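You operate a simulated robot arm through the tools that you are given. There is no shell and no other tool. Be economical: measure what you need, move in short steps, check, and stop when the job is done.

You run a simulated robot arm. Do the job below in one go: nothing can be reset, and whatever is moved stays where it is left.

## Task
The amplifier clips and runs hot: cool it down, then play at volume 15.
Fine: volume to 0 first; gain toggle to LOW, bass to 0, grille brush off the vents onto the PC end of the desk; volume up once HOT is dark.
Where things are to end (x, y in the base frame): grille brush within 80 mm of [610, -280].

The check looks at the end state, three seconds after you hand in, the way a careful person would. Anything else that was tipped, shoved, dropped, spilled or broken makes it a failure.

## Robot
A 6-joint arm with a fingered hand on a trunk, on a base that drives. Base frame: it is fixed to the floor where the robot stands at the start and does not move with it; the origin is under the middle of the robot, x ahead of it, y to its left, z up. Readings come in mm, degrees, newtons and seconds.
With the tool pointing down near the work surface it reaches from about 100 to 800 mm from the robot's upright axis, wherever it stands. Its first joint turns from -166.0 to 166.0 degrees. Places, roughly: amplifier power toggle [500, 0, 800]; bass knob [500, 0, 800]; gain toggle [600, 100, 800]; green input plug (2x2x5 cm) [700, -100, 900]; grey input plug (2x2x5 cm) [600, -200, 900]; input knob [500, 0, 800]; mute key of the remote [900, 100, 800]; test key of the remote [900, 100, 800]; treble knob [500, -100, 800]; volume knob [500, -100, 800]; white input plug (2x2x5 cm) [700, -200, 900]. Payload 5 kg.
The TCP is the grasp point between the finger pads, 36 mm short of the fingertips. In the tool frame z runs along the fingers and y along their closing line. The gripper opens to 120 mm. The gripper's body begins 42 mm behind the TCP. The gripper is a hand of 4 fingers: y runs from the thumb to the fingers, the wrist lies at [-19, -123, -211] in the tool frame, and closing takes about 1.5 s.
Orientation is that of the tool frame in the base frame, as a unit quaternion [x, y, z, w]. With the fingers straight down and the wrist toward the robot, the tool's x, y and z point along [0, 1, 0], [1, 0, 0] and [0, 0, -1] of the base frame.

## Interface
- The arm moves only by the tool play_rows. Its argument "motion" is a list that holds one entry, the list of rows, each a list of 6 numbers: the shift along the tool's x, y, z in units of 200 mm (1.0 is 200 mm), then the turn, a rotation vector about the tool's x, y, z in units of 60 degrees (1.0 is 60 degrees). In form: [[[x, y, z, rx, ry, rz], ...]]. A call has 1 to 10 rows; each row is the pose to reach, as a shift and turn from the pose commanded when the call began, along the tool's axes at that moment. "gripper" is the opening in per cent of the stroke, from 0 (shut) to 100 (fully open), set as the call begins (left out, the last holds). A call with a number of a shift or a turn outside -1 to 1 is refused whole. Rows are played at 5 a second. More than 50 mm and 8.6 degrees between two rows, or a gripper value outside its range, and nothing of the call is played. Where a pose cannot be reached the arm comes as near as it can. A force on the tool above 40 N (or 10 N above the force at the start of the call, whichever is more), or a blocked arm, ends the call early, and 0.2 s more pass. The fingers move at their own pace (about 45 mm/s each) and stop on an object; they squeeze with about 23 N. The grip force told is the motor's: it shows also when the fingers shut on nothing. Time passes only in rows, and 0.2 s behind the last, so rows that repeat a pose let the fingers close. The reply holds the time, the measured pose of the TCP, the force on the tool along the base axes, the opening and the grip force, in the units named above and with some noise, with the torque about the TCP (base axes, N m) and any sound that the robot's microphone picked up.
- Cameras (640 x 400 px; columns grow to the right, rows downward): "scene" is now at [108, -30.1, 1729.8]; the picture's right is [-0.34, -0.94, -0.00], its down [-0.75, 0.27, -0.61] and it looks along [0.57, -0.21, -0.79] (base axes); focal length 293 px, centre (320, 200). "wrist" rides on the gripper at [73, -101, -142] in the tool frame; the picture's right is [-0.79, 0.29, -0.54], its down [-0.56, -0.70, 0.44] and it looks along [-0.25, 0.65, 0.71] (tool axes); focal length 280 px, centre (320, 200). There is no depth. A picture from a camera that has moved, and an enlarged one, comes with that camera's place and axes in the base frame and with its lens. The place of the scene camera against the robot may be out by one fixed shift of up to 18 mm in any direction.
- capture(camera): a new picture of that camera. It takes no simulated time.
- lift_body(by): slides the trunk up (or, below 0, down) by that many mm; the arm and the scene camera ride with it, the base frame stays. It gives what a move gives, with no picture.
- drive_base(legs): drives the robot by 1 to 6 legs, each [ahead, turn to the left] in mm and degrees, along the robot's own axes; the way and the turn of a leg run together, so that a leg with both is an arc; at most 1500 mm and 180 degrees a leg. The arm and the cameras ride along, it lands a little off, and it stops where it bumps. It gives what a move gives.
- set_fingers(index, middle, ring, thumb_bend, thumb_turn): sets how far each is bent, from 0 (flat) to 1 (curled in); at 0.3 the hand is open as for a grip, at 0.7 the pads meet at the TCP. One left out holds its place. A second passes; each finger stops where it meets its share of the squeeze, and holds until it gets a number again. A gripper value or a shape takes the hand back. It gives what a move gives, with no picture; readings hold the bend of each and the force on the fingers (four entries, about 0 where the hand has none), thumb and palm. thumb_turn goes from beside the hand (0) to across from the fingers (1), as for a grip.
- set_grasp(shape): the hand has 4 fingers and takes this shape, open, in about a second: jaw (thumb against the fingers, like two jaws); tri (thumb and two fingers); tip (a fingertip pinch); poke (one finger out to press); point (the index stretched); flat (the hand flat); cup (the hand cupped); fist (a fist). The gripper value then closes the fingers along that shape, each until it touches; the sizes above hold for jaw. It gives what a move gives, with no picture.
- aim_head(pan, tilt): turns the head with the scene camera to pan (to the left, within 86 degrees either way) and tilt (down, from -29 to 69), counted from straight ahead of the robot. It gives what a move gives.
- close_up(camera, box): a new picture of the part [left, top, right, bottom] of that camera's present view, enlarged. It takes no simulated time.
- sign_off(): hands the job in; it is judged then, once.

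Work in short steps. Places have to be worked out from the pictures, the camera data and where the tool is seen: move nearer, look again, correct. Check each grasp and each placing, and mend what went wrong. You have 120 turns and 98 pictures in all, those below and enlarged ones among them. Open the gripper and draw the arm clear of the work before you hand the job in, unless the task says otherwise; then end with one line.

The tools are called after "Emit:" as a command line: name --argument value ..., lists and objects as JSON in quotes. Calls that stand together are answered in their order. play_rows: Moves the arm, as the interface text tells. Its arguments: {"type":"object","properties":{"motion":{"type":"array"},"gripper":{"type":"number"}},"required":["motion"]} The other tools are called the same way: lift_body (by) slides the trunk up or down; set_grasp (shape) gives the hand a shape; set_fingers (index, middle, ring, thumb_bend, thumb_turn) moves the fingers one by one; drive_base (legs) drives the base; aim_head (pan, tilt) turns the head that bears the scene camera; capture (camera) takes a picture; close_up (camera, box) takes an enlarged picture of a part of a camera's view; sign_off () hands the job in.

At the start:

```text
time_s: 0.0
ee_pos: [689.2, -190.2, 1089.8]
tcp_rot: [0.707, 0.707, -0.001, 0.0]
ft_force: [0.0, -0.2, 0.9]
ft_torque: [0.02, 0.0, -0.01]
grip_width: 119.6
grip_force: 0.1
shape: jaw
bend: [0.3, 0.3, 0.3, 0.3, 0.98]
finger forces: [0.1, 0.0, 0.0, 0.1, 0.0, 0.0]
trunk travel left (down, up): [-750.0, 90.0]
robot x, y, heading: [5.2, -0.3, 0.1]
head pan, tilt: [-19.8, 52.6]
```

scene: 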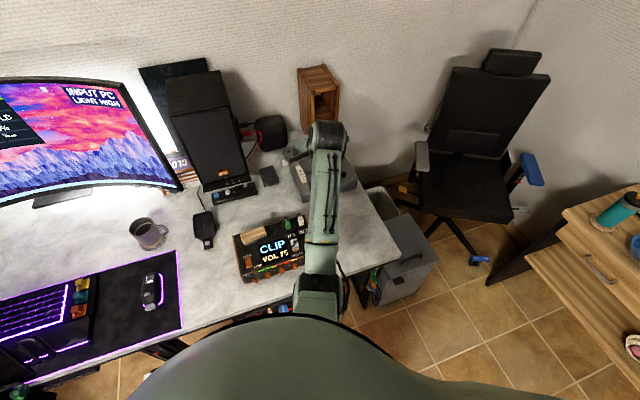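
wrist: 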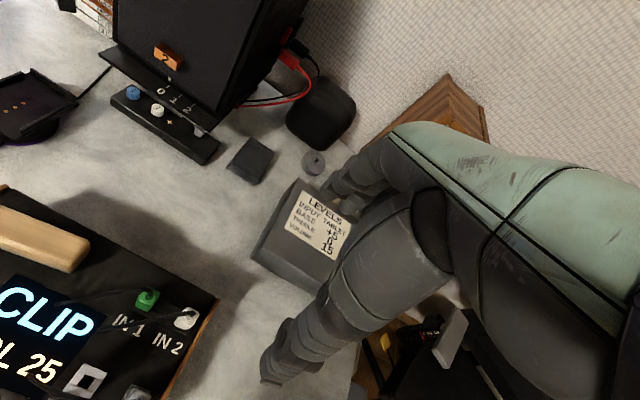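

The amp shows CLIP / VOL 25 and sits near the hand. I'll look closer at the amplifier and at the note.

Emit:
close_up --camera "scene" --box '[200, 190, 360, 290]'

Emit:
close_up --camera "wrist" --box '[240, 160, 400, 260]'

Emit:
close_up --camera "wrist" --box '[0, 180, 320, 400]'

```text
4.00 times, centred on (280, 240) of scene
camera zoom: at [108.0, -30.1, 1729.8], right [-0.34, -0.94, 0.0], down [-0.75, 0.27, -0.61], along [0.57, -0.21, -0.79], focal length 1172 px, centre (480, 40)
```

zoom: 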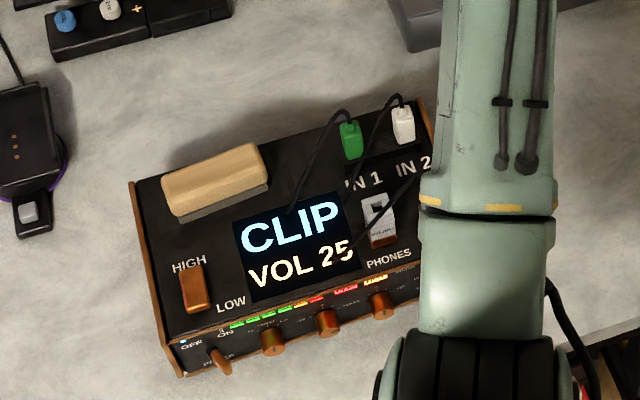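

```text
4.00 times, centred on (320, 210) of wrist
camera zoom: at [588.0, -118.6, 1231.3], right [0.29, -0.79, 0.54], down [-0.7, -0.56, -0.44], along [0.65, -0.25, -0.71], focal length 1122 px, centre (320, 160)
```

zoom: 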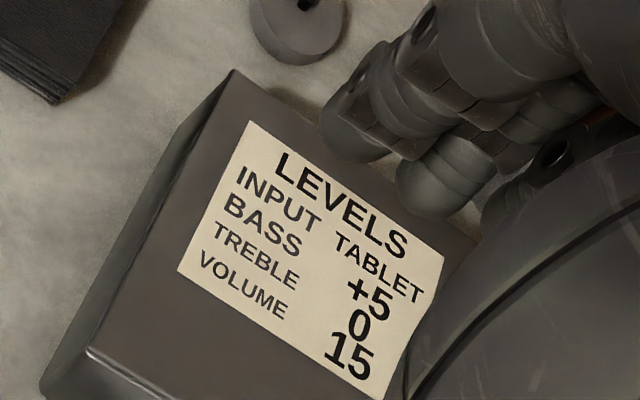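

```text
1.82 times, centred on (160, 290) of wrist
camera zoom: at [588.0, -118.6, 1231.3], right [0.29, -0.79, 0.54], down [-0.7, -0.56, -0.44], along [0.65, -0.25, -0.71], focal length 510 px, centre (611, 36)
```

zoom: 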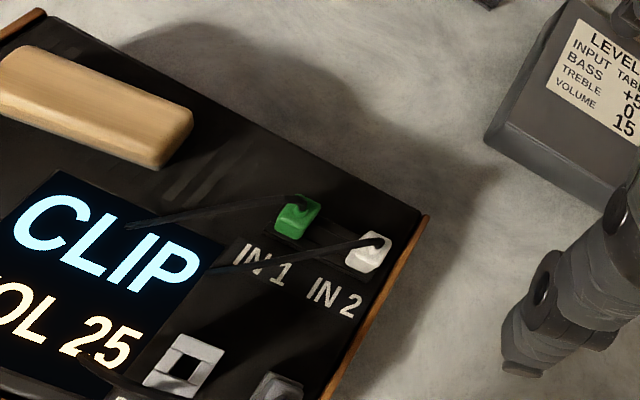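

Amp top seems to span x≈543–705, y≈75…−195, with the front panel facing the robot. I'll pull the hand back towards the robot to see the front panel with the wrist camera.

Emit:
play_rows --motion '[[[0.14, -0.2, 0, 0, 0, 0], [0.28, -0.4, 0, 0, 0, 0], [0.42, -0.6, 0, 0, 0, 0], [0.56, -0.8, 0, 0, 0, 0], [0.7, -1.0, 0, 0, 0, 0]]]'

Emit:
capture --camera "wrist"

Emit:
capture --camera "scene"

```text
time_s: 1.2
ee_pos: [486.5, -48.5, 1090.4]
tcp_rot: [0.708, 0.707, 0.001, 0.001]
ft_force: [-1.2, 0.3, -0.6]
ft_torque: [0.0, -0.01, 0.05]
grip_width: 119.8
grip_force: 0.0
shape: jaw
bend: [0.3, 0.3, 0.3, 0.3, 0.98]
finger forces: [0.1, 0.0, 0.0, 0.1, 0.0, 0.1]
trunk travel left (down, up): [-750.0, 90.0]
robot x, y, heading: [0.5, 0.6, -0.2]
head pan, tilt: [-19.8, 52.6]
```

```text
92 pictures are left
camera wrist: at [385.8, 23.1, 1232.2], right [0.29, -0.79, 0.54], down [-0.7, -0.56, -0.44], along [0.65, -0.25, -0.71], focal length 280 px, centre (320, 200)
```

wrist: 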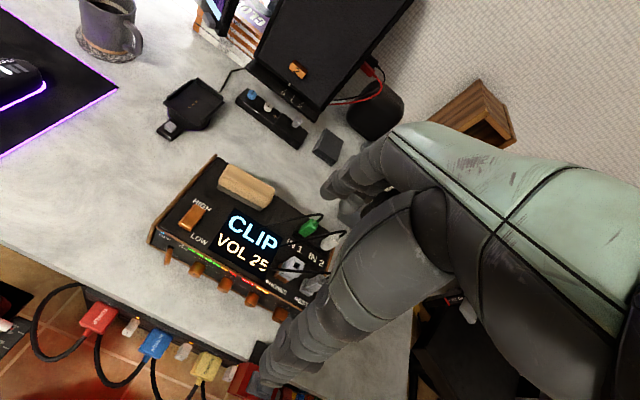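

```text
91 pictures are left
camera scene: at [105.7, -29.0, 1730.0], right [-0.34, -0.94, 0.0], down [-0.75, 0.27, -0.61], along [0.57, -0.21, -0.79], focal length 293 px, centre (320, 200)
```

scene: 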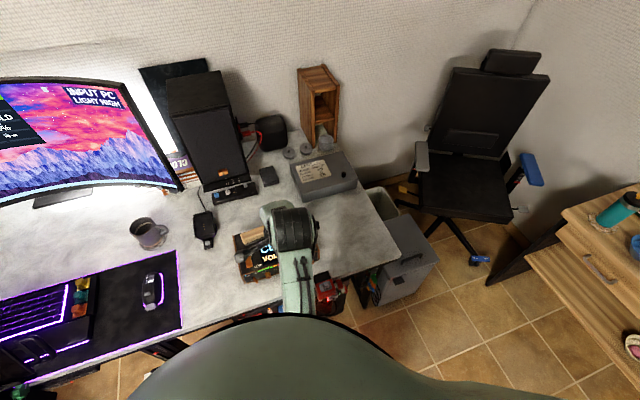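

The front row shows a toggle and four knobs. Lowering and moving further back to read the front labels.

Emit:
play_rows --motion '[[[0.1, -0.1, 0.2, 0, 0, 0], [0.2, -0.2, 0.4, 0, 0, 0], [0.3, -0.3, 0.6, 0, 0, 0], [0.3, -0.45, 0.75, 0, 0, 0]]]'

Emit:
capture --camera "wrist"

Emit:
close_up --camera "wrist" --box '[80, 150, 340, 320]'

```text
time_s: 2.4
ee_pos: [466.0, 9.1, 982.1]
tcp_rot: [0.704, 0.707, 0.042, 0.047]
ft_force: [0.3, -0.8, 0.7]
ft_torque: [-0.01, 0.0, 0.02]
grip_width: 120.0
grip_force: 0.1
shape: jaw
bend: [0.3, 0.3, 0.3, 0.3, 0.98]
finger forces: [0.1, 0.0, 0.1, 0.0, 0.0, 0.0]
trunk travel left (down, up): [-750.0, 90.0]
robot x, y, heading: [1.1, -0.6, -0.1]
head pan, tilt: [-19.8, 52.6]
stopped in row 4: the arm was blocked; the commanded pose is now the measured one
```

```text
90 pictures are left
camera wrist: at [348.7, 81.8, 1110.8], right [0.22, -0.78, 0.58], down [-0.64, -0.57, -0.52], along [0.74, -0.25, -0.62], focal length 280 px, centre (320, 200)
```

wrist: 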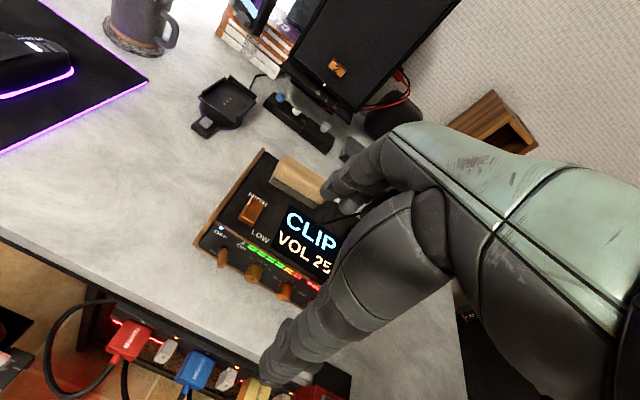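

```text
2.35 times, centred on (210, 235) of wrist
camera zoom: at [348.7, 81.8, 1110.8], right [0.22, -0.78, 0.58], down [-0.64, -0.57, -0.52], along [0.74, -0.25, -0.62], focal length 660 px, centre (579, 118)
```

zoom: 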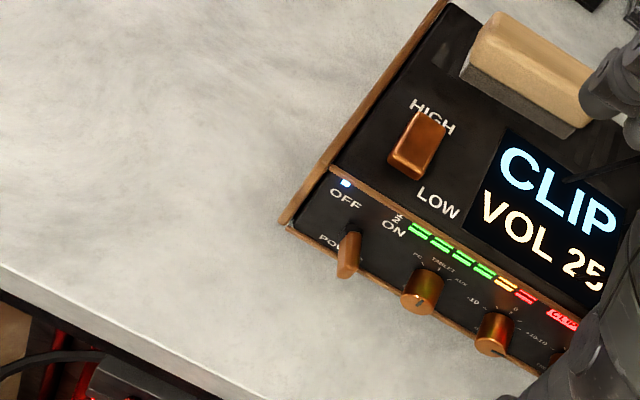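

Blocked because the arm is folded tight against the body. I'll back the base off 220 mm for room, raising nothing, then look again.

Emit:
drive_base --legs '[[-220, 0]]'

Emit:
aim_head --pan -5 --tilt 50

Emit:
capture --camera "wrist"

Emit:
capture --camera "scene"

```text
time_s: 4.1
ee_pos: [246.4, 10.4, 978.9]
tcp_rot: [0.703, 0.709, 0.039, 0.044]
ft_force: [-0.3, 0.7, 0.3]
ft_torque: [0.01, 0.02, 0.01]
grip_width: 119.9
grip_force: 0.0
shape: jaw
bend: [0.3, 0.3, 0.3, 0.3, 0.98]
finger forces: [0.0, 0.0, 0.0, 0.0, 0.0, 0.1]
trunk travel left (down, up): [-750.0, 90.0]
robot x, y, heading: [-217.7, -0.6, 0.0]
head pan, tilt: [-19.8, 52.6]
```

```text
time_s: 4.9
ee_pos: [246.2, 10.9, 979.0]
tcp_rot: [0.702, 0.709, 0.041, 0.046]
ft_force: [-0.8, -0.3, -0.2]
ft_torque: [-0.02, 0.05, -0.02]
grip_width: 119.9
grip_force: 0.0
shape: jaw
bend: [0.3, 0.3, 0.3, 0.3, 0.98]
finger forces: [0.0, 0.0, 0.0, 0.0, 0.0, 0.0]
trunk travel left (down, up): [-750.0, 90.0]
robot x, y, heading: [-219.5, 2.8, 0.2]
head pan, tilt: [-5.0, 50.0]
```

```text
88 pictures are left
camera wrist: at [128.3, 82.2, 1108.1], right [0.23, -0.78, 0.58], down [-0.64, -0.57, -0.52], along [0.74, -0.25, -0.63], focal length 280 px, centre (320, 200)
```

wrist: 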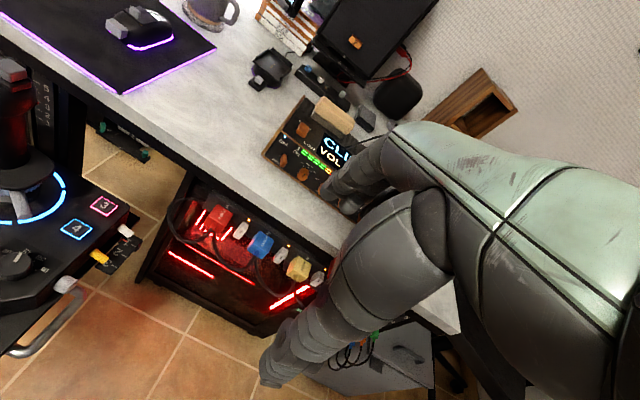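

```text
87 pictures are left
camera scene: at [-96.9, -11.6, 1732.0], right [-0.08, -1.0, 0.0], down [-0.77, 0.06, -0.64], along [0.64, -0.05, -0.77], focal length 293 px, centre (320, 200)
```

scene: 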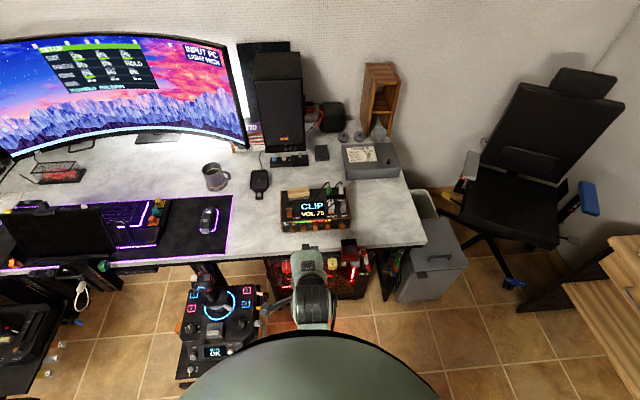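

Clear view of the amp now from the head. Zooming in.

Emit:
close_up --camera "scene" --box '[268, 178, 364, 238]'

Emit:
close_up --camera "scene" --box '[280, 170, 440, 270]'

```text
6.67 times, centred on (316, 208) of scene
camera zoom: at [-96.9, -11.6, 1732.0], right [-0.08, -1.0, 0.0], down [-0.77, 0.06, -0.64], along [0.64, -0.05, -0.77], focal length 1953 px, centre (347, 147)
```

zoom: 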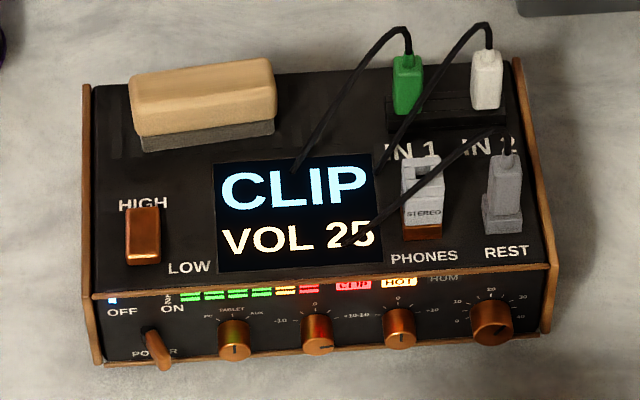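

```text
4.00 times, centred on (360, 220) of scene
camera zoom: at [-96.9, -11.6, 1732.0], right [-0.08, -1.0, 0.0], down [-0.77, 0.06, -0.64], along [0.64, -0.05, -0.77], focal length 1172 px, centre (160, 120)
```

zoom: 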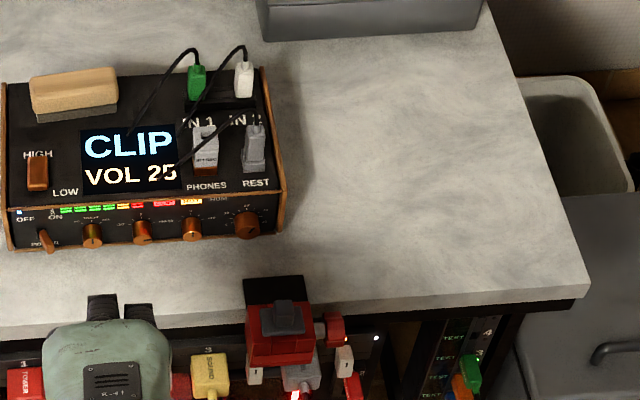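

The front panel is near-vertical at x≈555 with knobs in order input, bass, treble, volume (0–40 scale). Let me see what the 'tip' shape looks like.

Emit:
set_grasp --shape "tip"

Emit:
capture --camera "wrist"

Emit:
play_rows --motion '[[[0, 0, 0, 0, 0, 0], [0, 0, 0, 0, 0, 0], [0, 0, 0, 0, 0, 0], [0, 0, 0, 0, 0, 0], [0, 0, 0, 0, 0, 0], [0, 0, 0, 0, 0, 0], [0, 0, 0, 0, 0, 0], [0, 0, 0, 0, 0, 0]]]' --gripper 0

Emit:
capture --camera "wrist"

```text
time_s: 5.8
ee_pos: [246.5, 9.4, 979.6]
tcp_rot: [0.703, 0.709, 0.04, 0.044]
ft_force: [-0.7, -0.6, -0.2]
ft_torque: [0.0, -0.01, 0.0]
grip_width: 120.0
grip_force: 0.2
shape: tip
bend: [0.3, 0.98, 0.99, 0.3, 0.98]
finger forces: [0.0, 0.1, 0.1, 0.0, 0.0, 0.0]
trunk travel left (down, up): [-750.0, 90.0]
robot x, y, heading: [-221.3, -0.4, 0.5]
head pan, tilt: [-5.0, 50.0]
```

```text
84 pictures are left
camera wrist: at [128.3, 82.1, 1108.2], right [0.23, -0.78, 0.58], down [-0.64, -0.57, -0.52], along [0.74, -0.25, -0.63], focal length 280 px, centre (320, 200)
```

wrist: 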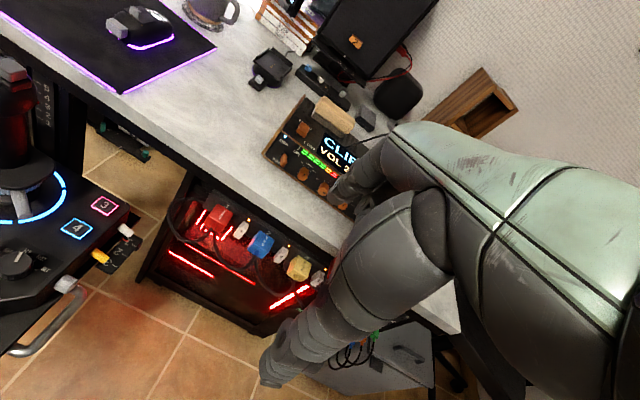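

```text
time_s: 7.6
ee_pos: [246.4, 9.4, 979.9]
tcp_rot: [0.702, 0.709, 0.04, 0.045]
ft_force: [-0.3, 0.1, -0.2]
ft_torque: [0.03, -0.01, 0.0]
grip_width: 0.1
grip_force: 22.8
shape: tip
bend: [0.7, 1.0, 1.0, 0.57, 1.0]
finger forces: [0.0, 0.1, 0.0, 0.1, 0.1, 0.1]
trunk travel left (down, up): [-750.0, 90.0]
robot x, y, heading: [-218.2, 0.7, 0.3]
head pan, tilt: [-5.0, 50.0]
```

```text
83 pictures are left
camera wrist: at [128.4, 82.1, 1108.1], right [0.23, -0.78, 0.58], down [-0.64, -0.57, -0.52], along [0.74, -0.25, -0.63], focal length 280 px, centre (320, 200)
```

wrist: 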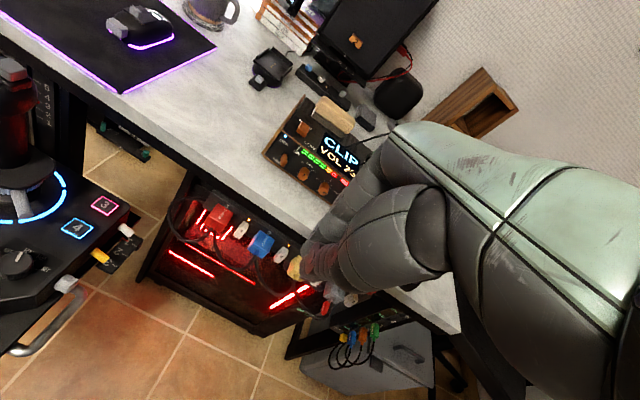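

The pinch closes right on the tool axis at the tips. Now I'll turn the hand so the fingers point ahead (+x) with the wrist to the left, staying in free space; fingers opened a bit.

Emit:
play_rows --motion '[[[0, 0, 0, -0.082, 0.082, 0.082], [0, 0, 0, -0.164, 0.164, 0.164], [0, 0, 0, -0.246, 0.246, 0.246], [0, 0, 0, -0.328, 0.328, 0.328], [0, 0, 0, -0.41, 0.41, 0.41], [0, 0, 0, -0.492, 0.492, 0.492], [0, 0, 0, -0.577, 0.577, 0.577]]]' --gripper 50

Emit:
play_rows --motion '[[[0, 0, 0, -0.082, 0.082, 0.082], [0, 0, 0, -0.164, 0.164, 0.164], [0, 0, 0, -0.246, 0.246, 0.246], [0, 0, 0, -0.328, 0.328, 0.328], [0, 0, 0, -0.41, 0.41, 0.41], [0, 0, 0, -0.492, 0.492, 0.492], [0, 0, 0, -0.577, 0.577, 0.577]]]'

Emit:
capture --camera "scene"

Emit:
capture --camera "wrist"

```text
refused: row 7 steps farther than a row can; nothing moved
```

```text
refused: row 7 steps farther than a row can; nothing moved
```

```text
82 pictures are left
camera scene: at [-96.0, -11.6, 1732.7], right [-0.08, -1.0, 0.0], down [-0.77, 0.06, -0.64], along [0.64, -0.05, -0.77], focal length 293 px, centre (320, 200)
```

scene: 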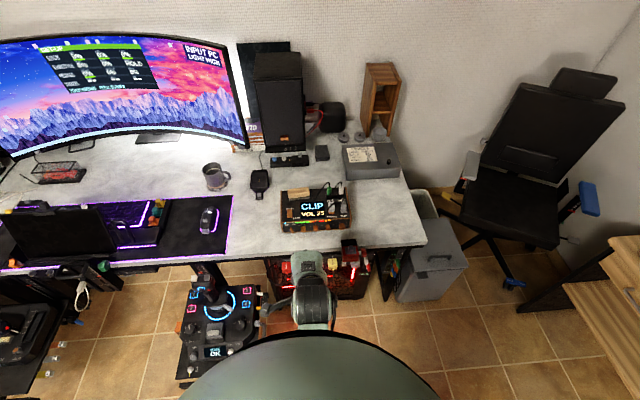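

```text
81 pictures are left
camera wrist: at [128.4, 82.1, 1108.1], right [0.23, -0.78, 0.58], down [-0.64, -0.57, -0.52], along [0.74, -0.25, -0.63], focal length 280 px, centre (320, 200)
```

wrist: 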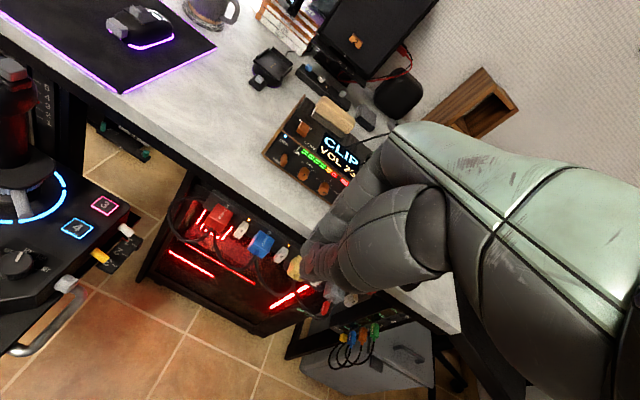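

Last step slightly too big; using 8 even rows instead.

Emit:
play_rows --motion '[[[0, 0, 0, -0.072, 0.072, 0.072], [0, 0, 0, -0.144, 0.144, 0.144], [0, 0, 0, -0.216, 0.216, 0.216], [0, 0, 0, -0.288, 0.288, 0.288], [0, 0, 0, -0.36, 0.36, 0.36], [0, 0, 0, -0.432, 0.432, 0.432], [0, 0, 0, -0.504, 0.504, 0.504], [0, 0, 0, -0.577, 0.577, 0.577]]]' --gripper 50

Emit:
play_rows --motion '[[[0, 0, 0, -0.072, 0.072, 0.072], [0, 0, 0, -0.144, 0.144, 0.144], [0, 0, 0, -0.216, 0.216, 0.216], [0, 0, 0, -0.288, 0.288, 0.288], [0, 0, 0, -0.36, 0.36, 0.36], [0, 0, 0, -0.432, 0.432, 0.432], [0, 0, 0, -0.504, 0.504, 0.504], [0, 0, 0, -0.577, 0.577, 0.577]]]'

Emit:
capture --camera "scene"

Emit:
capture --camera "wrist"

```text
time_s: 8.4
ee_pos: [318.8, 5.7, 1048.9]
tcp_rot: [0.739, 0.609, 0.272, 0.092]
ft_force: [-0.4, 0.5, -0.3]
ft_torque: [0.02, 0.04, -0.01]
grip_width: 60.0
grip_force: 0.0
shape: tip
bend: [0.73, 0.98, 0.99, 0.7, 1.0]
finger forces: [0.0, 0.0, 0.0, 0.0, 0.1, 0.0]
trunk travel left (down, up): [-750.0, 90.0]
robot x, y, heading: [-217.2, 0.5, 0.4]
head pan, tilt: [-5.0, 50.0]
stopped in row 4: the arm was blocked; the commanded pose is now the measured one
```

```text
time_s: 10.4
ee_pos: [349.9, 14.6, 1074.5]
tcp_rot: [0.72, 0.305, 0.613, 0.118]
ft_force: [-0.3, -1.0, 0.5]
ft_torque: [0.01, -0.02, 0.04]
grip_width: 59.9
grip_force: 0.1
shape: tip
bend: [0.73, 0.98, 0.99, 0.7, 1.0]
finger forces: [0.0, 0.0, 0.1, 0.0, 0.0, 0.0]
out of reach, approached as far as the arm can: row 6, 8
trunk travel left (down, up): [-750.0, 90.0]
robot x, y, heading: [-219.8, -0.8, 0.4]
head pan, tilt: [-5.0, 50.0]
stopped in row 8: the arm was blocked; the commanded pose is now the measured one
```

```text
80 pictures are left
camera scene: at [-97.5, -8.1, 1733.3], right [-0.08, -1.0, 0.0], down [-0.77, 0.06, -0.64], along [0.64, -0.05, -0.77], focal length 293 px, centre (320, 200)
```

scene: 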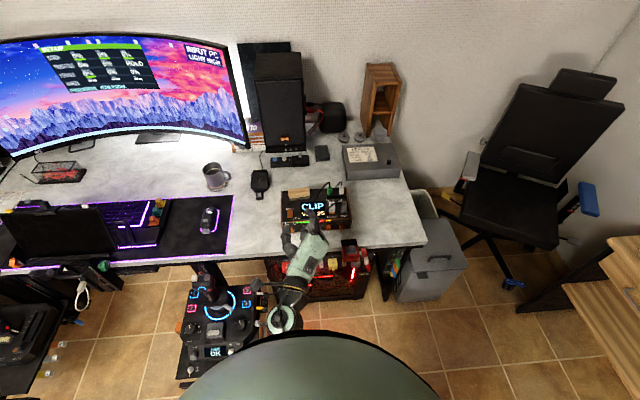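

```text
79 pictures are left
camera wrist: at [189.9, 106.0, 1109.6], right [-0.48, -0.8, -0.36], down [0.18, 0.31, -0.93], along [0.86, -0.51, -0.01], focal length 280 px, centre (320, 200)
```

wrist: 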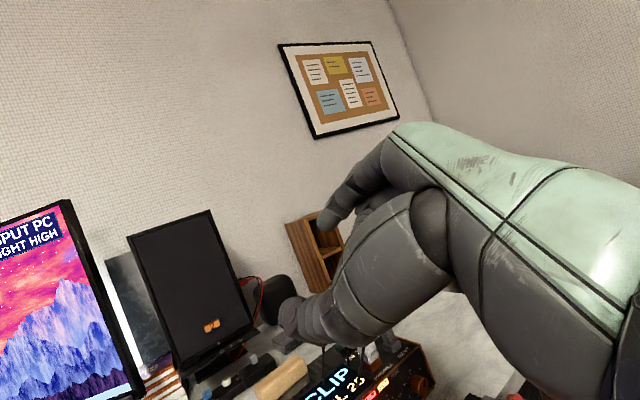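

The hand orients fine; wrist is left. I need to know what stands at the desk's front edge below the amp before lowering.

Emit:
close_up --camera "scene" --box '[260, 215, 420, 315]'

Emit:
close_up --camera "scene" --box '[270, 180, 366, 240]'

```text
4.00 times, centred on (340, 265) of scene
camera zoom: at [-97.5, -8.1, 1733.3], right [-0.08, -1.0, 0.0], down [-0.77, 0.06, -0.64], along [0.64, -0.05, -0.77], focal length 1172 px, centre (240, -60)
```

zoom: 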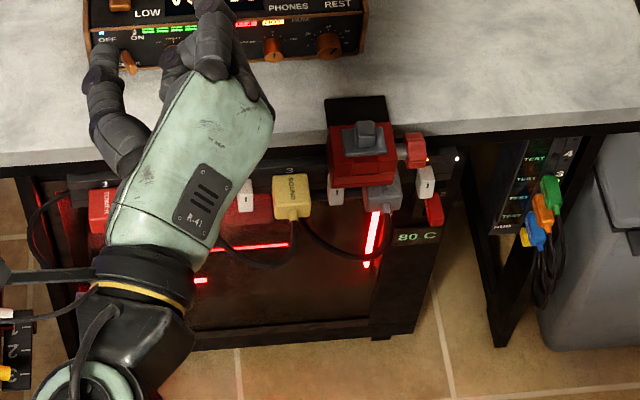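

```text
6.67 times, centred on (318, 210) of scene
camera zoom: at [-97.5, -8.1, 1733.3], right [-0.08, -1.0, 0.0], down [-0.77, 0.06, -0.64], along [0.64, -0.05, -0.77], focal length 1953 px, centre (333, 133)
```

zoom: 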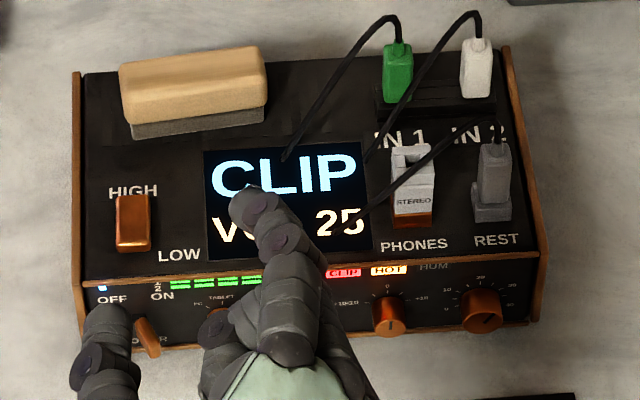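

A red clamp-like thing stands at the desk edge, right in front of the volume knob. I'll lower the trunk 150 mm (hand stays above everything) and look from the new angle to get its height.

Emit:
lift_body --by -150

Emit:
close_up --camera "scene" --box '[250, 150, 410, 250]'

Emit:
capture --camera "wrist"

```text
time_s: 12.2
ee_pos: [351.1, 12.8, 922.3]
tcp_rot: [0.72, 0.306, 0.612, 0.116]
ft_force: [-0.4, 1.1, 0.1]
ft_torque: [-0.03, 0.02, 0.02]
grip_width: 59.7
grip_force: 0.0
shape: tip
bend: [0.73, 0.98, 0.99, 0.7, 1.0]
finger forces: [0.0, 0.2, 0.0, 0.0, 0.1, 0.0]
trunk travel left (down, up): [-600.0, 240.0]
robot x, y, heading: [-218.5, 3.6, 0.1]
head pan, tilt: [-5.0, 50.0]
```

```text
4.00 times, centred on (330, 200) of scene
camera zoom: at [-95.2, -11.9, 1581.7], right [-0.08, -1.0, 0.0], down [-0.77, 0.06, -0.64], along [0.64, -0.05, -0.77], focal length 1172 px, centre (280, 200)
```

zoom: 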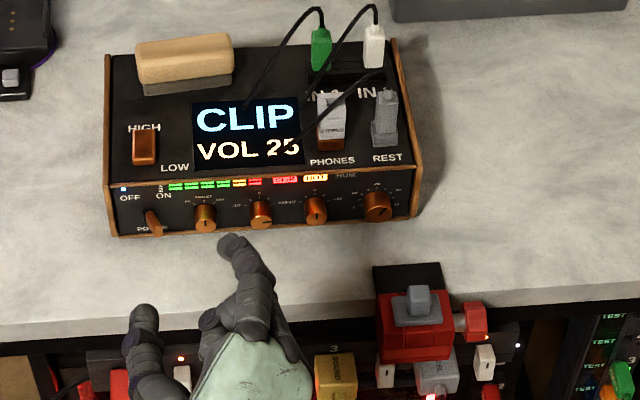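

```text
75 pictures are left
camera wrist: at [189.9, 103.9, 957.3], right [-0.48, -0.8, -0.36], down [0.18, 0.32, -0.93], along [0.86, -0.51, -0.01], focal length 280 px, centre (320, 200)
```

wrist: 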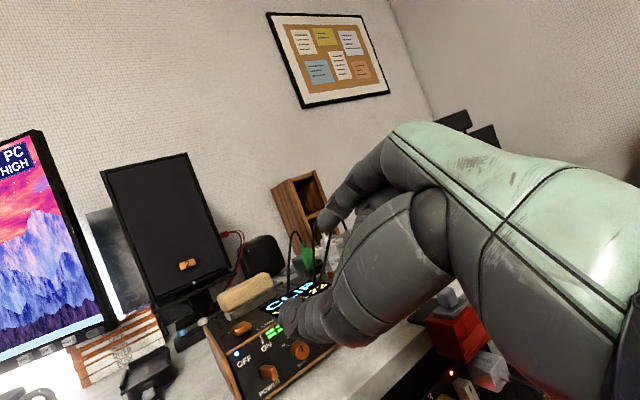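

Triangulation: amp top ≈ z 835, front face x≈552; the clamp at (420,−159) rises to z≈844. So I'll approach the knobs from above-front with the fingers pitched 45° down and the closing line horizontal. Reorienting.

Emit:
play_rows --motion '[[[-0.005, 0.062, 0.027, -0.002, -0.072, 0.081], [-0.01, 0.124, 0.054, -0.004, -0.144, 0.162], [-0.015, 0.186, 0.081, -0.006, -0.216, 0.243], [-0.02, 0.248, 0.108, -0.008, -0.288, 0.324], [-0.025, 0.31, 0.135, -0.01, -0.36, 0.405], [-0.03, 0.372, 0.162, -0.012, -0.432, 0.486], [-0.035, 0.434, 0.189, -0.014, -0.504, 0.567], [-0.04, 0.494, 0.218, -0.015, -0.575, 0.647]]]'

Emit:
capture --camera "scene"

Emit:
capture --camera "wrist"

```text
time_s: 14.0
ee_pos: [414.7, -61.7, 962.6]
tcp_rot: [0.924, 0.0, 0.382, -0.002]
ft_force: [0.0, 0.1, 0.1]
ft_torque: [0.01, 0.0, 0.02]
grip_width: 59.9
grip_force: 0.1
shape: tip
bend: [0.73, 0.98, 0.99, 0.7, 1.0]
finger forces: [0.0, 0.0, 0.0, 0.0, 0.0, 0.0]
trunk travel left (down, up): [-600.0, 240.0]
robot x, y, heading: [-217.1, -2.2, 0.3]
head pan, tilt: [-5.0, 50.0]
```

```text
74 pictures are left
camera scene: at [-104.4, -11.7, 1583.1], right [-0.08, -1.0, 0.0], down [-0.76, 0.06, -0.64], along [0.64, -0.05, -0.77], focal length 293 px, centre (320, 200)
```

scene: 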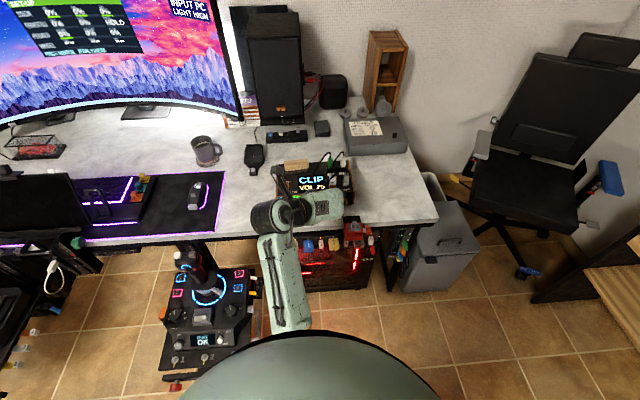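

```text
73 pictures are left
camera wrist: at [366.4, 38.4, 1114.5], right [-0.94, -0.29, -0.17], down [-0.09, 0.7, -0.71], along [0.33, -0.65, -0.69], focal length 280 px, centre (320, 200)
```

wrist: 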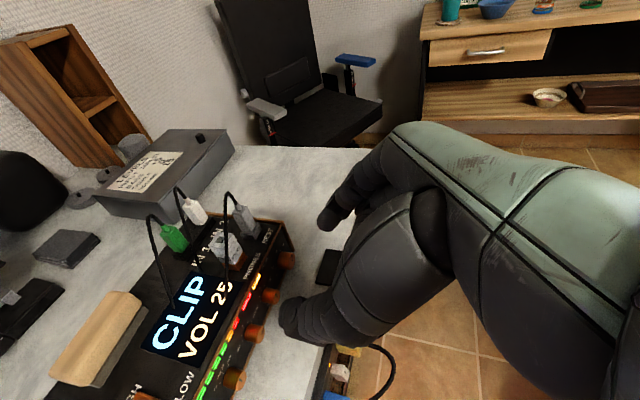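

The pose is reached exactly and the wrist camera sees the panel. Zooming to locate the knobs.

Emit:
close_up --camera "wrist" --box '[150, 200, 342, 320]'

Emit:
play_rows --motion '[[[0, 0.1, 0, 0, 0, 0], [0, 0.2, 0, 0, 0, 0], [0, 0.3, 0, 0, 0, 0], [0, 0.4, 0, 0, 0, 0]]]'

Emit:
close_up --camera "wrist" --box '[150, 200, 342, 320]'

```text
3.33 times, centred on (246, 260) of wrist
camera zoom: at [366.4, 38.4, 1114.5], right [-0.94, -0.29, -0.17], down [-0.09, 0.7, -0.71], along [0.33, -0.65, -0.69], focal length 935 px, centre (567, 0)
```

zoom: 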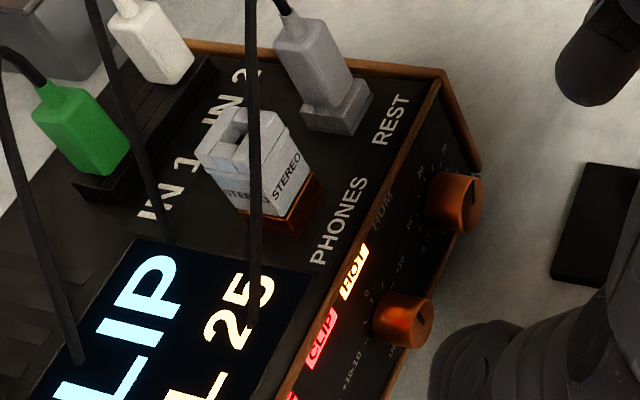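

```text
time_s: 15.0
ee_pos: [414.0, -141.4, 962.4]
tcp_rot: [0.924, 0.0, 0.382, -0.001]
ft_force: [0.5, 0.3, -0.4]
ft_torque: [-0.01, 0.01, 0.0]
grip_width: 59.8
grip_force: 0.0
shape: tip
bend: [0.73, 0.98, 0.99, 0.7, 1.0]
finger forces: [0.0, 0.0, 0.1, 0.0, 0.0, 0.0]
trunk travel left (down, up): [-600.0, 240.0]
robot x, y, heading: [-218.5, 0.5, 0.5]
head pan, tilt: [-5.0, 50.0]
```

```text
3.33 times, centred on (246, 260) of wrist
camera zoom: at [365.9, -41.9, 1114.7], right [-0.94, -0.29, -0.18], down [-0.08, 0.7, -0.71], along [0.33, -0.65, -0.69], focal length 935 px, centre (567, 0)
```

zoom: 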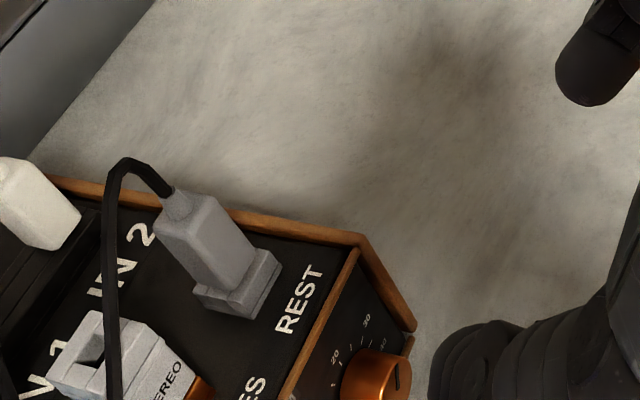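

Estimates: volume knob axis at about y −146…−152, z ≈ 788, cap front x≈530; panel x≈545. I'll steepen the pitch to 60° and hover above the knob with a ~42 mm opening.

Emit:
play_rows --motion '[[[-0.005, 0.006, 0.12, 0, -0.06, 0], [-0.01, 0.012, 0.24, 0, -0.125, 0], [-0.015, 0.018, 0.36, 0, -0.19, 0], [-0.02, 0.025, 0.488, 0, -0.25, 0]]]' --gripper 35

Emit:
capture --camera "wrist"

Emit:
close_up --camera "scene" --box '[250, 150, 410, 250]'

```text
time_s: 16.0
ee_pos: [483.0, -146.7, 888.4]
tcp_rot: [0.966, 0.001, 0.258, -0.001]
ft_force: [-0.1, 0.2, 0.4]
ft_torque: [-0.03, 0.01, -0.02]
grip_width: 43.1
grip_force: 0.0
shape: tip
bend: [0.73, 0.98, 0.99, 0.73, 1.0]
finger forces: [0.0, 0.0, 0.0, 0.1, 0.0, 0.0]
trunk travel left (down, up): [-600.0, 240.0]
robot x, y, heading: [-220.4, -1.6, 0.5]
head pan, tilt: [-5.0, 50.0]
```

```text
70 pictures are left
camera wrist: at [474.5, -45.9, 1048.8], right [-0.95, -0.29, 0.08], down [-0.27, 0.7, -0.66], along [0.14, -0.65, -0.75], focal length 280 px, centre (320, 200)
```

wrist: 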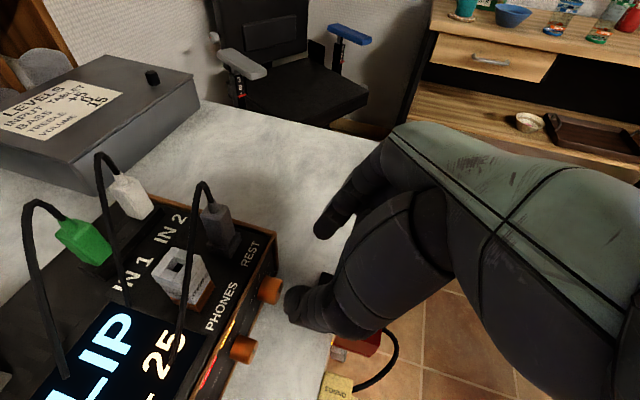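

```text
4.00 times, centred on (330, 200) of scene
camera zoom: at [-104.1, -11.7, 1583.1], right [-0.08, -1.0, 0.0], down [-0.76, 0.06, -0.64], along [0.64, -0.05, -0.77], focal length 1172 px, centre (280, 200)
```

zoom: 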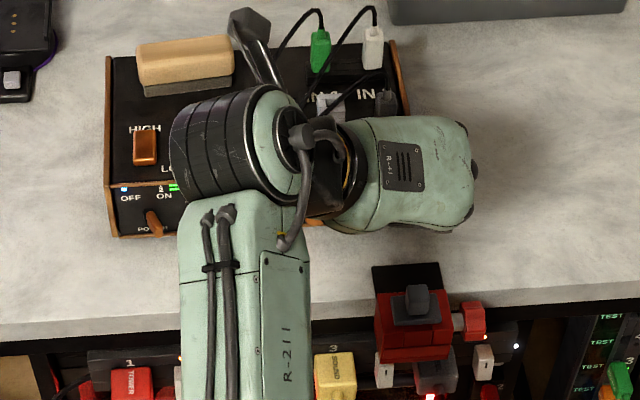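

Zoom on the knob and fingertips for a refined fix.

Emit:
close_up --camera "wrist" --box '[220, 210, 380, 310]'

```text
4.00 times, centred on (300, 260) of wrist
camera zoom: at [474.5, -45.9, 1048.8], right [-0.95, -0.29, 0.08], down [-0.27, 0.7, -0.66], along [0.14, -0.65, -0.75], focal length 1122 px, centre (400, -40)
```

zoom: 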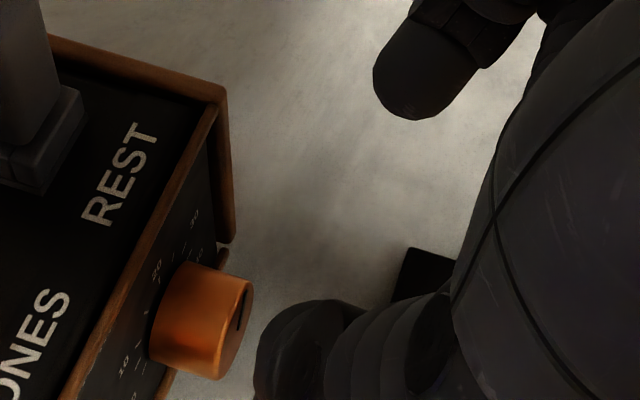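

Refined: volume knob axis y≈−146, z≈789, sticking out x≈525–543. To turn it counter-clockwise I start with the hand tilted +40° about the knob's axis, at a pre-grasp point up-right of the knob.

Emit:
play_rows --motion '[[[0.005, 0.05, 0.03, 0.115, 0, 0.067], [0.01, 0.1, 0.06, 0.231, 0, 0.133], [0.015, 0.15, 0.1, 0.346, 0, 0.2], [0.02, 0.2, 0.14, 0.462, 0, 0.266], [0.025, 0.255, 0.176, 0.577, 0, 0.333]]]'

Emit:
capture --camera "wrist"

Emit:
capture --camera "scene"

```text
time_s: 17.2
ee_pos: [501.6, -197.5, 861.7]
tcp_rot: [0.907, -0.088, 0.243, -0.333]
ft_force: [-0.5, -0.6, -0.5]
ft_torque: [0.01, 0.01, -0.01]
grip_width: 43.0
grip_force: 0.0
shape: tip
bend: [0.73, 0.98, 0.99, 0.73, 1.0]
finger forces: [0.0, 0.1, 0.0, 0.0, 0.1, 0.1]
trunk travel left (down, up): [-600.0, 240.0]
robot x, y, heading: [-221.0, -3.3, 0.4]
head pan, tilt: [-5.0, 50.0]
```

```text
67 pictures are left
camera wrist: at [494.7, -224.5, 1049.2], right [-0.95, -0.27, -0.13], down [-0.27, 0.96, -0.05], along [0.14, -0.02, -0.99], focal length 280 px, centre (320, 200)
```

wrist: 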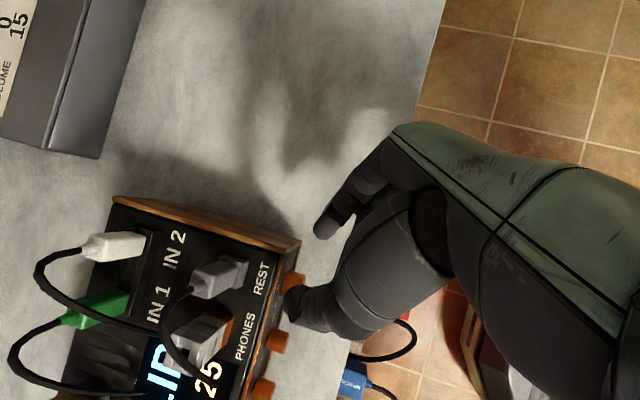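

```text
66 pictures are left
camera scene: at [-105.2, -12.9, 1583.2], right [-0.08, -1.0, 0.0], down [-0.76, 0.06, -0.64], along [0.64, -0.05, -0.77], focal length 293 px, centre (320, 200)
```

scene: 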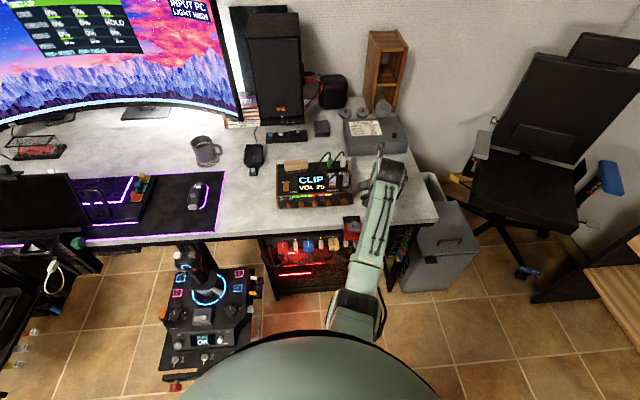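

The top view confirms the volume knob at (535,−146). Descending onto it.

Emit:
play_rows --motion '[[[-0.02, 0.037, 0.08, 0, 0, 0], [-0.05, 0.037, 0.16, 0, 0, 0], [-0.08, 0.037, 0.24, 0, 0, 0], [-0.11, 0.037, 0.327, 0, 0, 0]]]'

Emit:
close_up --camera "wrist" --box '[220, 180, 380, 300]'

Emit:
close_up --camera "scene" --box '[270, 150, 430, 250]'

```text
time_s: 18.2
ee_pos: [516.1, -158.9, 805.0]
tcp_rot: [0.908, -0.088, 0.243, -0.331]
ft_force: [-0.4, -0.2, 0.9]
ft_torque: [0.01, -0.01, 0.02]
grip_width: 43.0
grip_force: 0.1
shape: tip
bend: [0.73, 0.98, 0.99, 0.73, 1.0]
finger forces: [0.0, 0.0, 0.1, 0.1, 0.0, 0.0]
trunk travel left (down, up): [-600.0, 240.0]
robot x, y, heading: [-217.1, -0.7, 0.1]
head pan, tilt: [-5.0, 50.0]
```

```text
3.33 times, centred on (300, 240) of wrist
camera zoom: at [508.2, -185.8, 992.4], right [-0.95, -0.27, -0.13], down [-0.26, 0.96, -0.06], along [0.14, -0.02, -0.99], focal length 935 px, centre (387, 67)
```

zoom: 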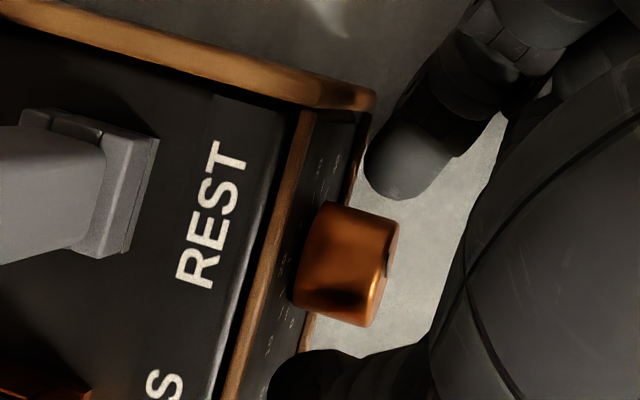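

```text
4.00 times, centred on (350, 200) of scene
camera zoom: at [-105.0, -11.3, 1583.2], right [-0.08, -1.0, 0.0], down [-0.76, 0.06, -0.64], along [0.64, -0.05, -0.77], focal length 1172 px, centre (200, 200)
```

zoom: 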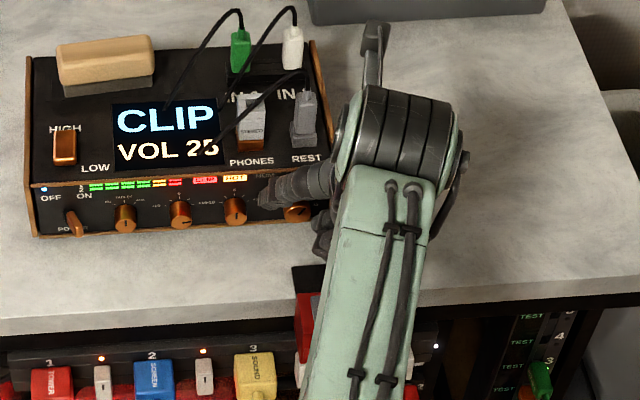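

Both fingertips straddle the knob. Closing.

Emit:
play_rows --motion '[[[0, 0, 0, 0, 0, 0], [0, 0, 0, 0, 0, 0], [0, 0, 0, 0, 0, 0], [0, 0, 0, 0, 0, 0], [0, 0, 0, 0, 0, 0], [0, 0, 0, 0, 0, 0]]]' --gripper 0

Emit:
close_up --camera "wrist" --box '[220, 180, 380, 300]'

```text
time_s: 19.6
ee_pos: [516.1, -158.6, 804.8]
tcp_rot: [0.907, -0.087, 0.243, -0.332]
ft_force: [0.5, 2.8, -0.7]
ft_torque: [0.0, 0.06, -0.02]
grip_width: 18.7
grip_force: 23.0
shape: tip
bend: [0.72, 1.0, 1.0, 0.74, 1.0]
finger forces: [20.5, 0.0, 0.1, 0.1, 20.3, 0.0]
trunk travel left (down, up): [-600.0, 240.0]
robot x, y, heading: [-224.1, -4.5, 0.4]
head pan, tilt: [-5.0, 50.0]
```

```text
3.33 times, centred on (300, 240) of wrist
camera zoom: at [508.2, -185.6, 992.3], right [-0.95, -0.27, -0.13], down [-0.27, 0.96, -0.06], along [0.14, -0.02, -0.99], focal length 935 px, centre (387, 67)
```

zoom: 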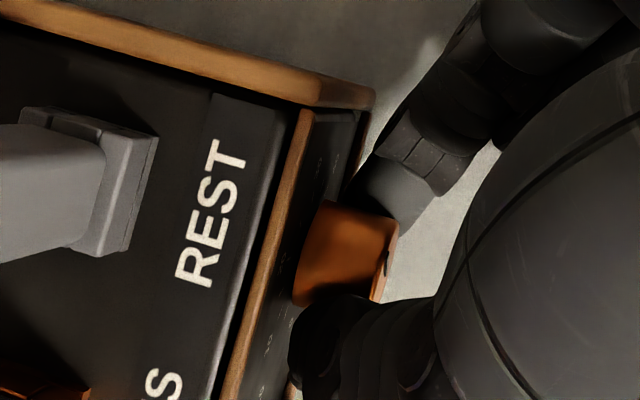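

Gripped (18.7 mm, 20 N on index and thumb). Turning counter-clockwise 60° about the knob axis.

Emit:
play_rows --motion '[[[0, -0.013, 0.001, -0.108, 0, -0.0625], [-0.002, -0.026, 0.0036, -0.2165, 0, -0.125], [-0.004, -0.038, 0.0076, -0.325, 0, -0.1875], [-0.007, -0.05, 0.013, -0.433, 0, -0.25], [-0.011, -0.061, 0.019, -0.541, 0, -0.3125], [-0.016, -0.07, 0.027, -0.65, 0, -0.375], [-0.021, -0.079, 0.036, -0.758, 0, -0.4375], [-0.026, -0.086, 0.046, -0.866, 0, -0.5]]]'

Emit:
close_up --camera "scene" --box '[270, 150, 430, 250]'

Emit:
capture --camera "wrist"

```text
time_s: 21.4
ee_pos: [516.5, -138.0, 809.0]
tcp_rot: [0.951, 0.045, 0.256, 0.167]
ft_force: [-2.3, 3.1, 0.9]
ft_torque: [0.05, 0.04, -0.01]
grip_width: 18.9
grip_force: 23.0
shape: tip
bend: [0.72, 1.0, 1.0, 0.74, 1.0]
finger forces: [20.9, 0.0, 0.0, 0.0, 21.9, 0.1]
trunk travel left (down, up): [-600.0, 240.0]
robot x, y, heading: [-220.7, -0.4, 0.3]
head pan, tilt: [-5.0, 50.0]
```

```text
4.00 times, centred on (350, 200) of scene
camera zoom: at [-105.6, -10.9, 1583.3], right [-0.08, -1.0, 0.0], down [-0.76, 0.06, -0.64], along [0.64, -0.05, -0.77], focal length 1172 px, centre (200, 200)
```

zoom: 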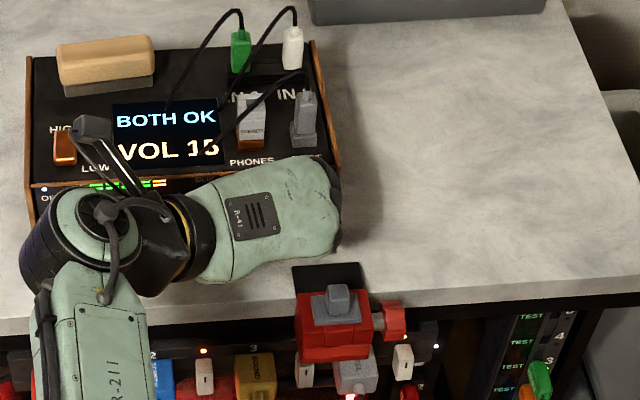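

```text
61 pictures are left
camera wrist: at [508.1, 10.4, 924.0], right [-0.95, -0.25, 0.17], down [-0.26, 0.43, -0.86], along [0.14, -0.87, -0.48], focal length 280 px, centre (320, 200)
```

wrist: 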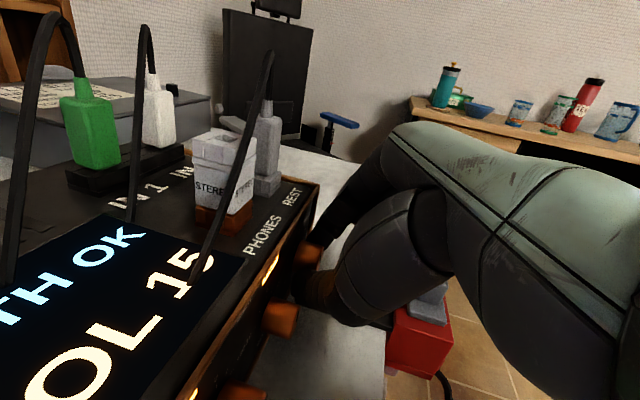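

The display shows VOL 15 and clip cleared after 60° (≈6°/unit). I'll release, swing back 60° around the knob, and regrip.

Emit:
play_rows --motion '[[[0, 0, 0, 0, 0, 0], [0, 0, 0, 0, 0, 0], [0, 0.014, 0.0006, 0.108, 0, 0.0625], [-0.0015, 0.028, 0.0026, 0.2165, 0, 0.125], [-0.004, 0.041, 0.006, 0.325, 0, 0.1875], [-0.0065, 0.054, 0.011, 0.433, 0, 0.25], [-0.01, 0.066, 0.018, 0.541, 0, 0.3125], [-0.0147, 0.077, 0.0254, 0.65, 0, 0.375], [-0.02, 0.087, 0.034, 0.758, 0, 0.4375], [-0.0255, 0.095, 0.044, 0.866, 0, 0.5]]]' --gripper 29

Emit:
close_up --camera "scene" --box '[270, 150, 430, 250]'

Emit:
play_rows --motion '[[[0, 0, 0, 0, 0, 0], [0, 0, 0, 0, 0, 0], [0, 0, 0, 0, 0, 0], [0, 0, 0, 0, 0, 0], [0, 0, 0, 0, 0, 0], [0, 0, 0, 0, 0, 0]]]' --gripper 0

```text
time_s: 23.6
ee_pos: [517.3, -160.4, 805.1]
tcp_rot: [0.907, -0.089, 0.243, -0.333]
ft_force: [-0.4, -0.5, 0.0]
ft_torque: [0.04, -0.01, -0.01]
grip_width: 34.8
grip_force: 0.0
shape: tip
bend: [0.73, 0.98, 0.99, 0.74, 1.0]
finger forces: [0.0, 0.0, 0.0, 0.0, 0.0, 0.0]
trunk travel left (down, up): [-600.0, 240.0]
robot x, y, heading: [-220.0, 2.5, 0.3]
head pan, tilt: [-5.0, 50.0]
```

```text
4.00 times, centred on (350, 200) of scene
camera zoom: at [-105.2, -12.5, 1583.2], right [-0.08, -1.0, 0.0], down [-0.76, 0.06, -0.64], along [0.64, -0.05, -0.77], focal length 1172 px, centre (200, 200)
```

zoom: 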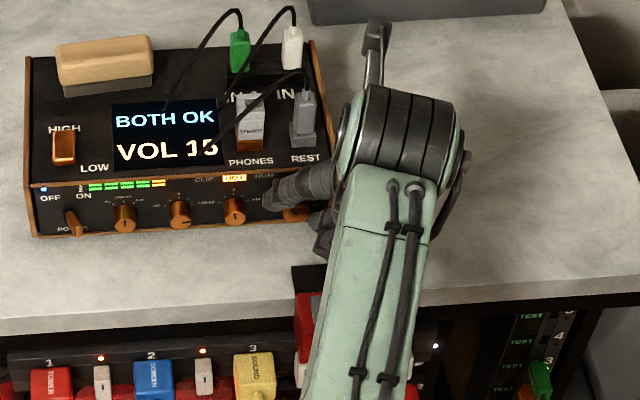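

```text
time_s: 25.0
ee_pos: [516.3, -160.2, 803.9]
tcp_rot: [0.907, -0.088, 0.243, -0.332]
ft_force: [0.2, 1.0, -0.1]
ft_torque: [0.0, 0.05, -0.01]
grip_width: 18.3
grip_force: 22.9
shape: tip
bend: [0.72, 1.0, 1.0, 0.74, 1.0]
finger forces: [20.2, 0.0, 0.0, 0.0, 20.7, 0.1]
trunk travel left (down, up): [-600.0, 240.0]
robot x, y, heading: [-220.7, 0.7, 0.5]
head pan, tilt: [-5.0, 50.0]
```

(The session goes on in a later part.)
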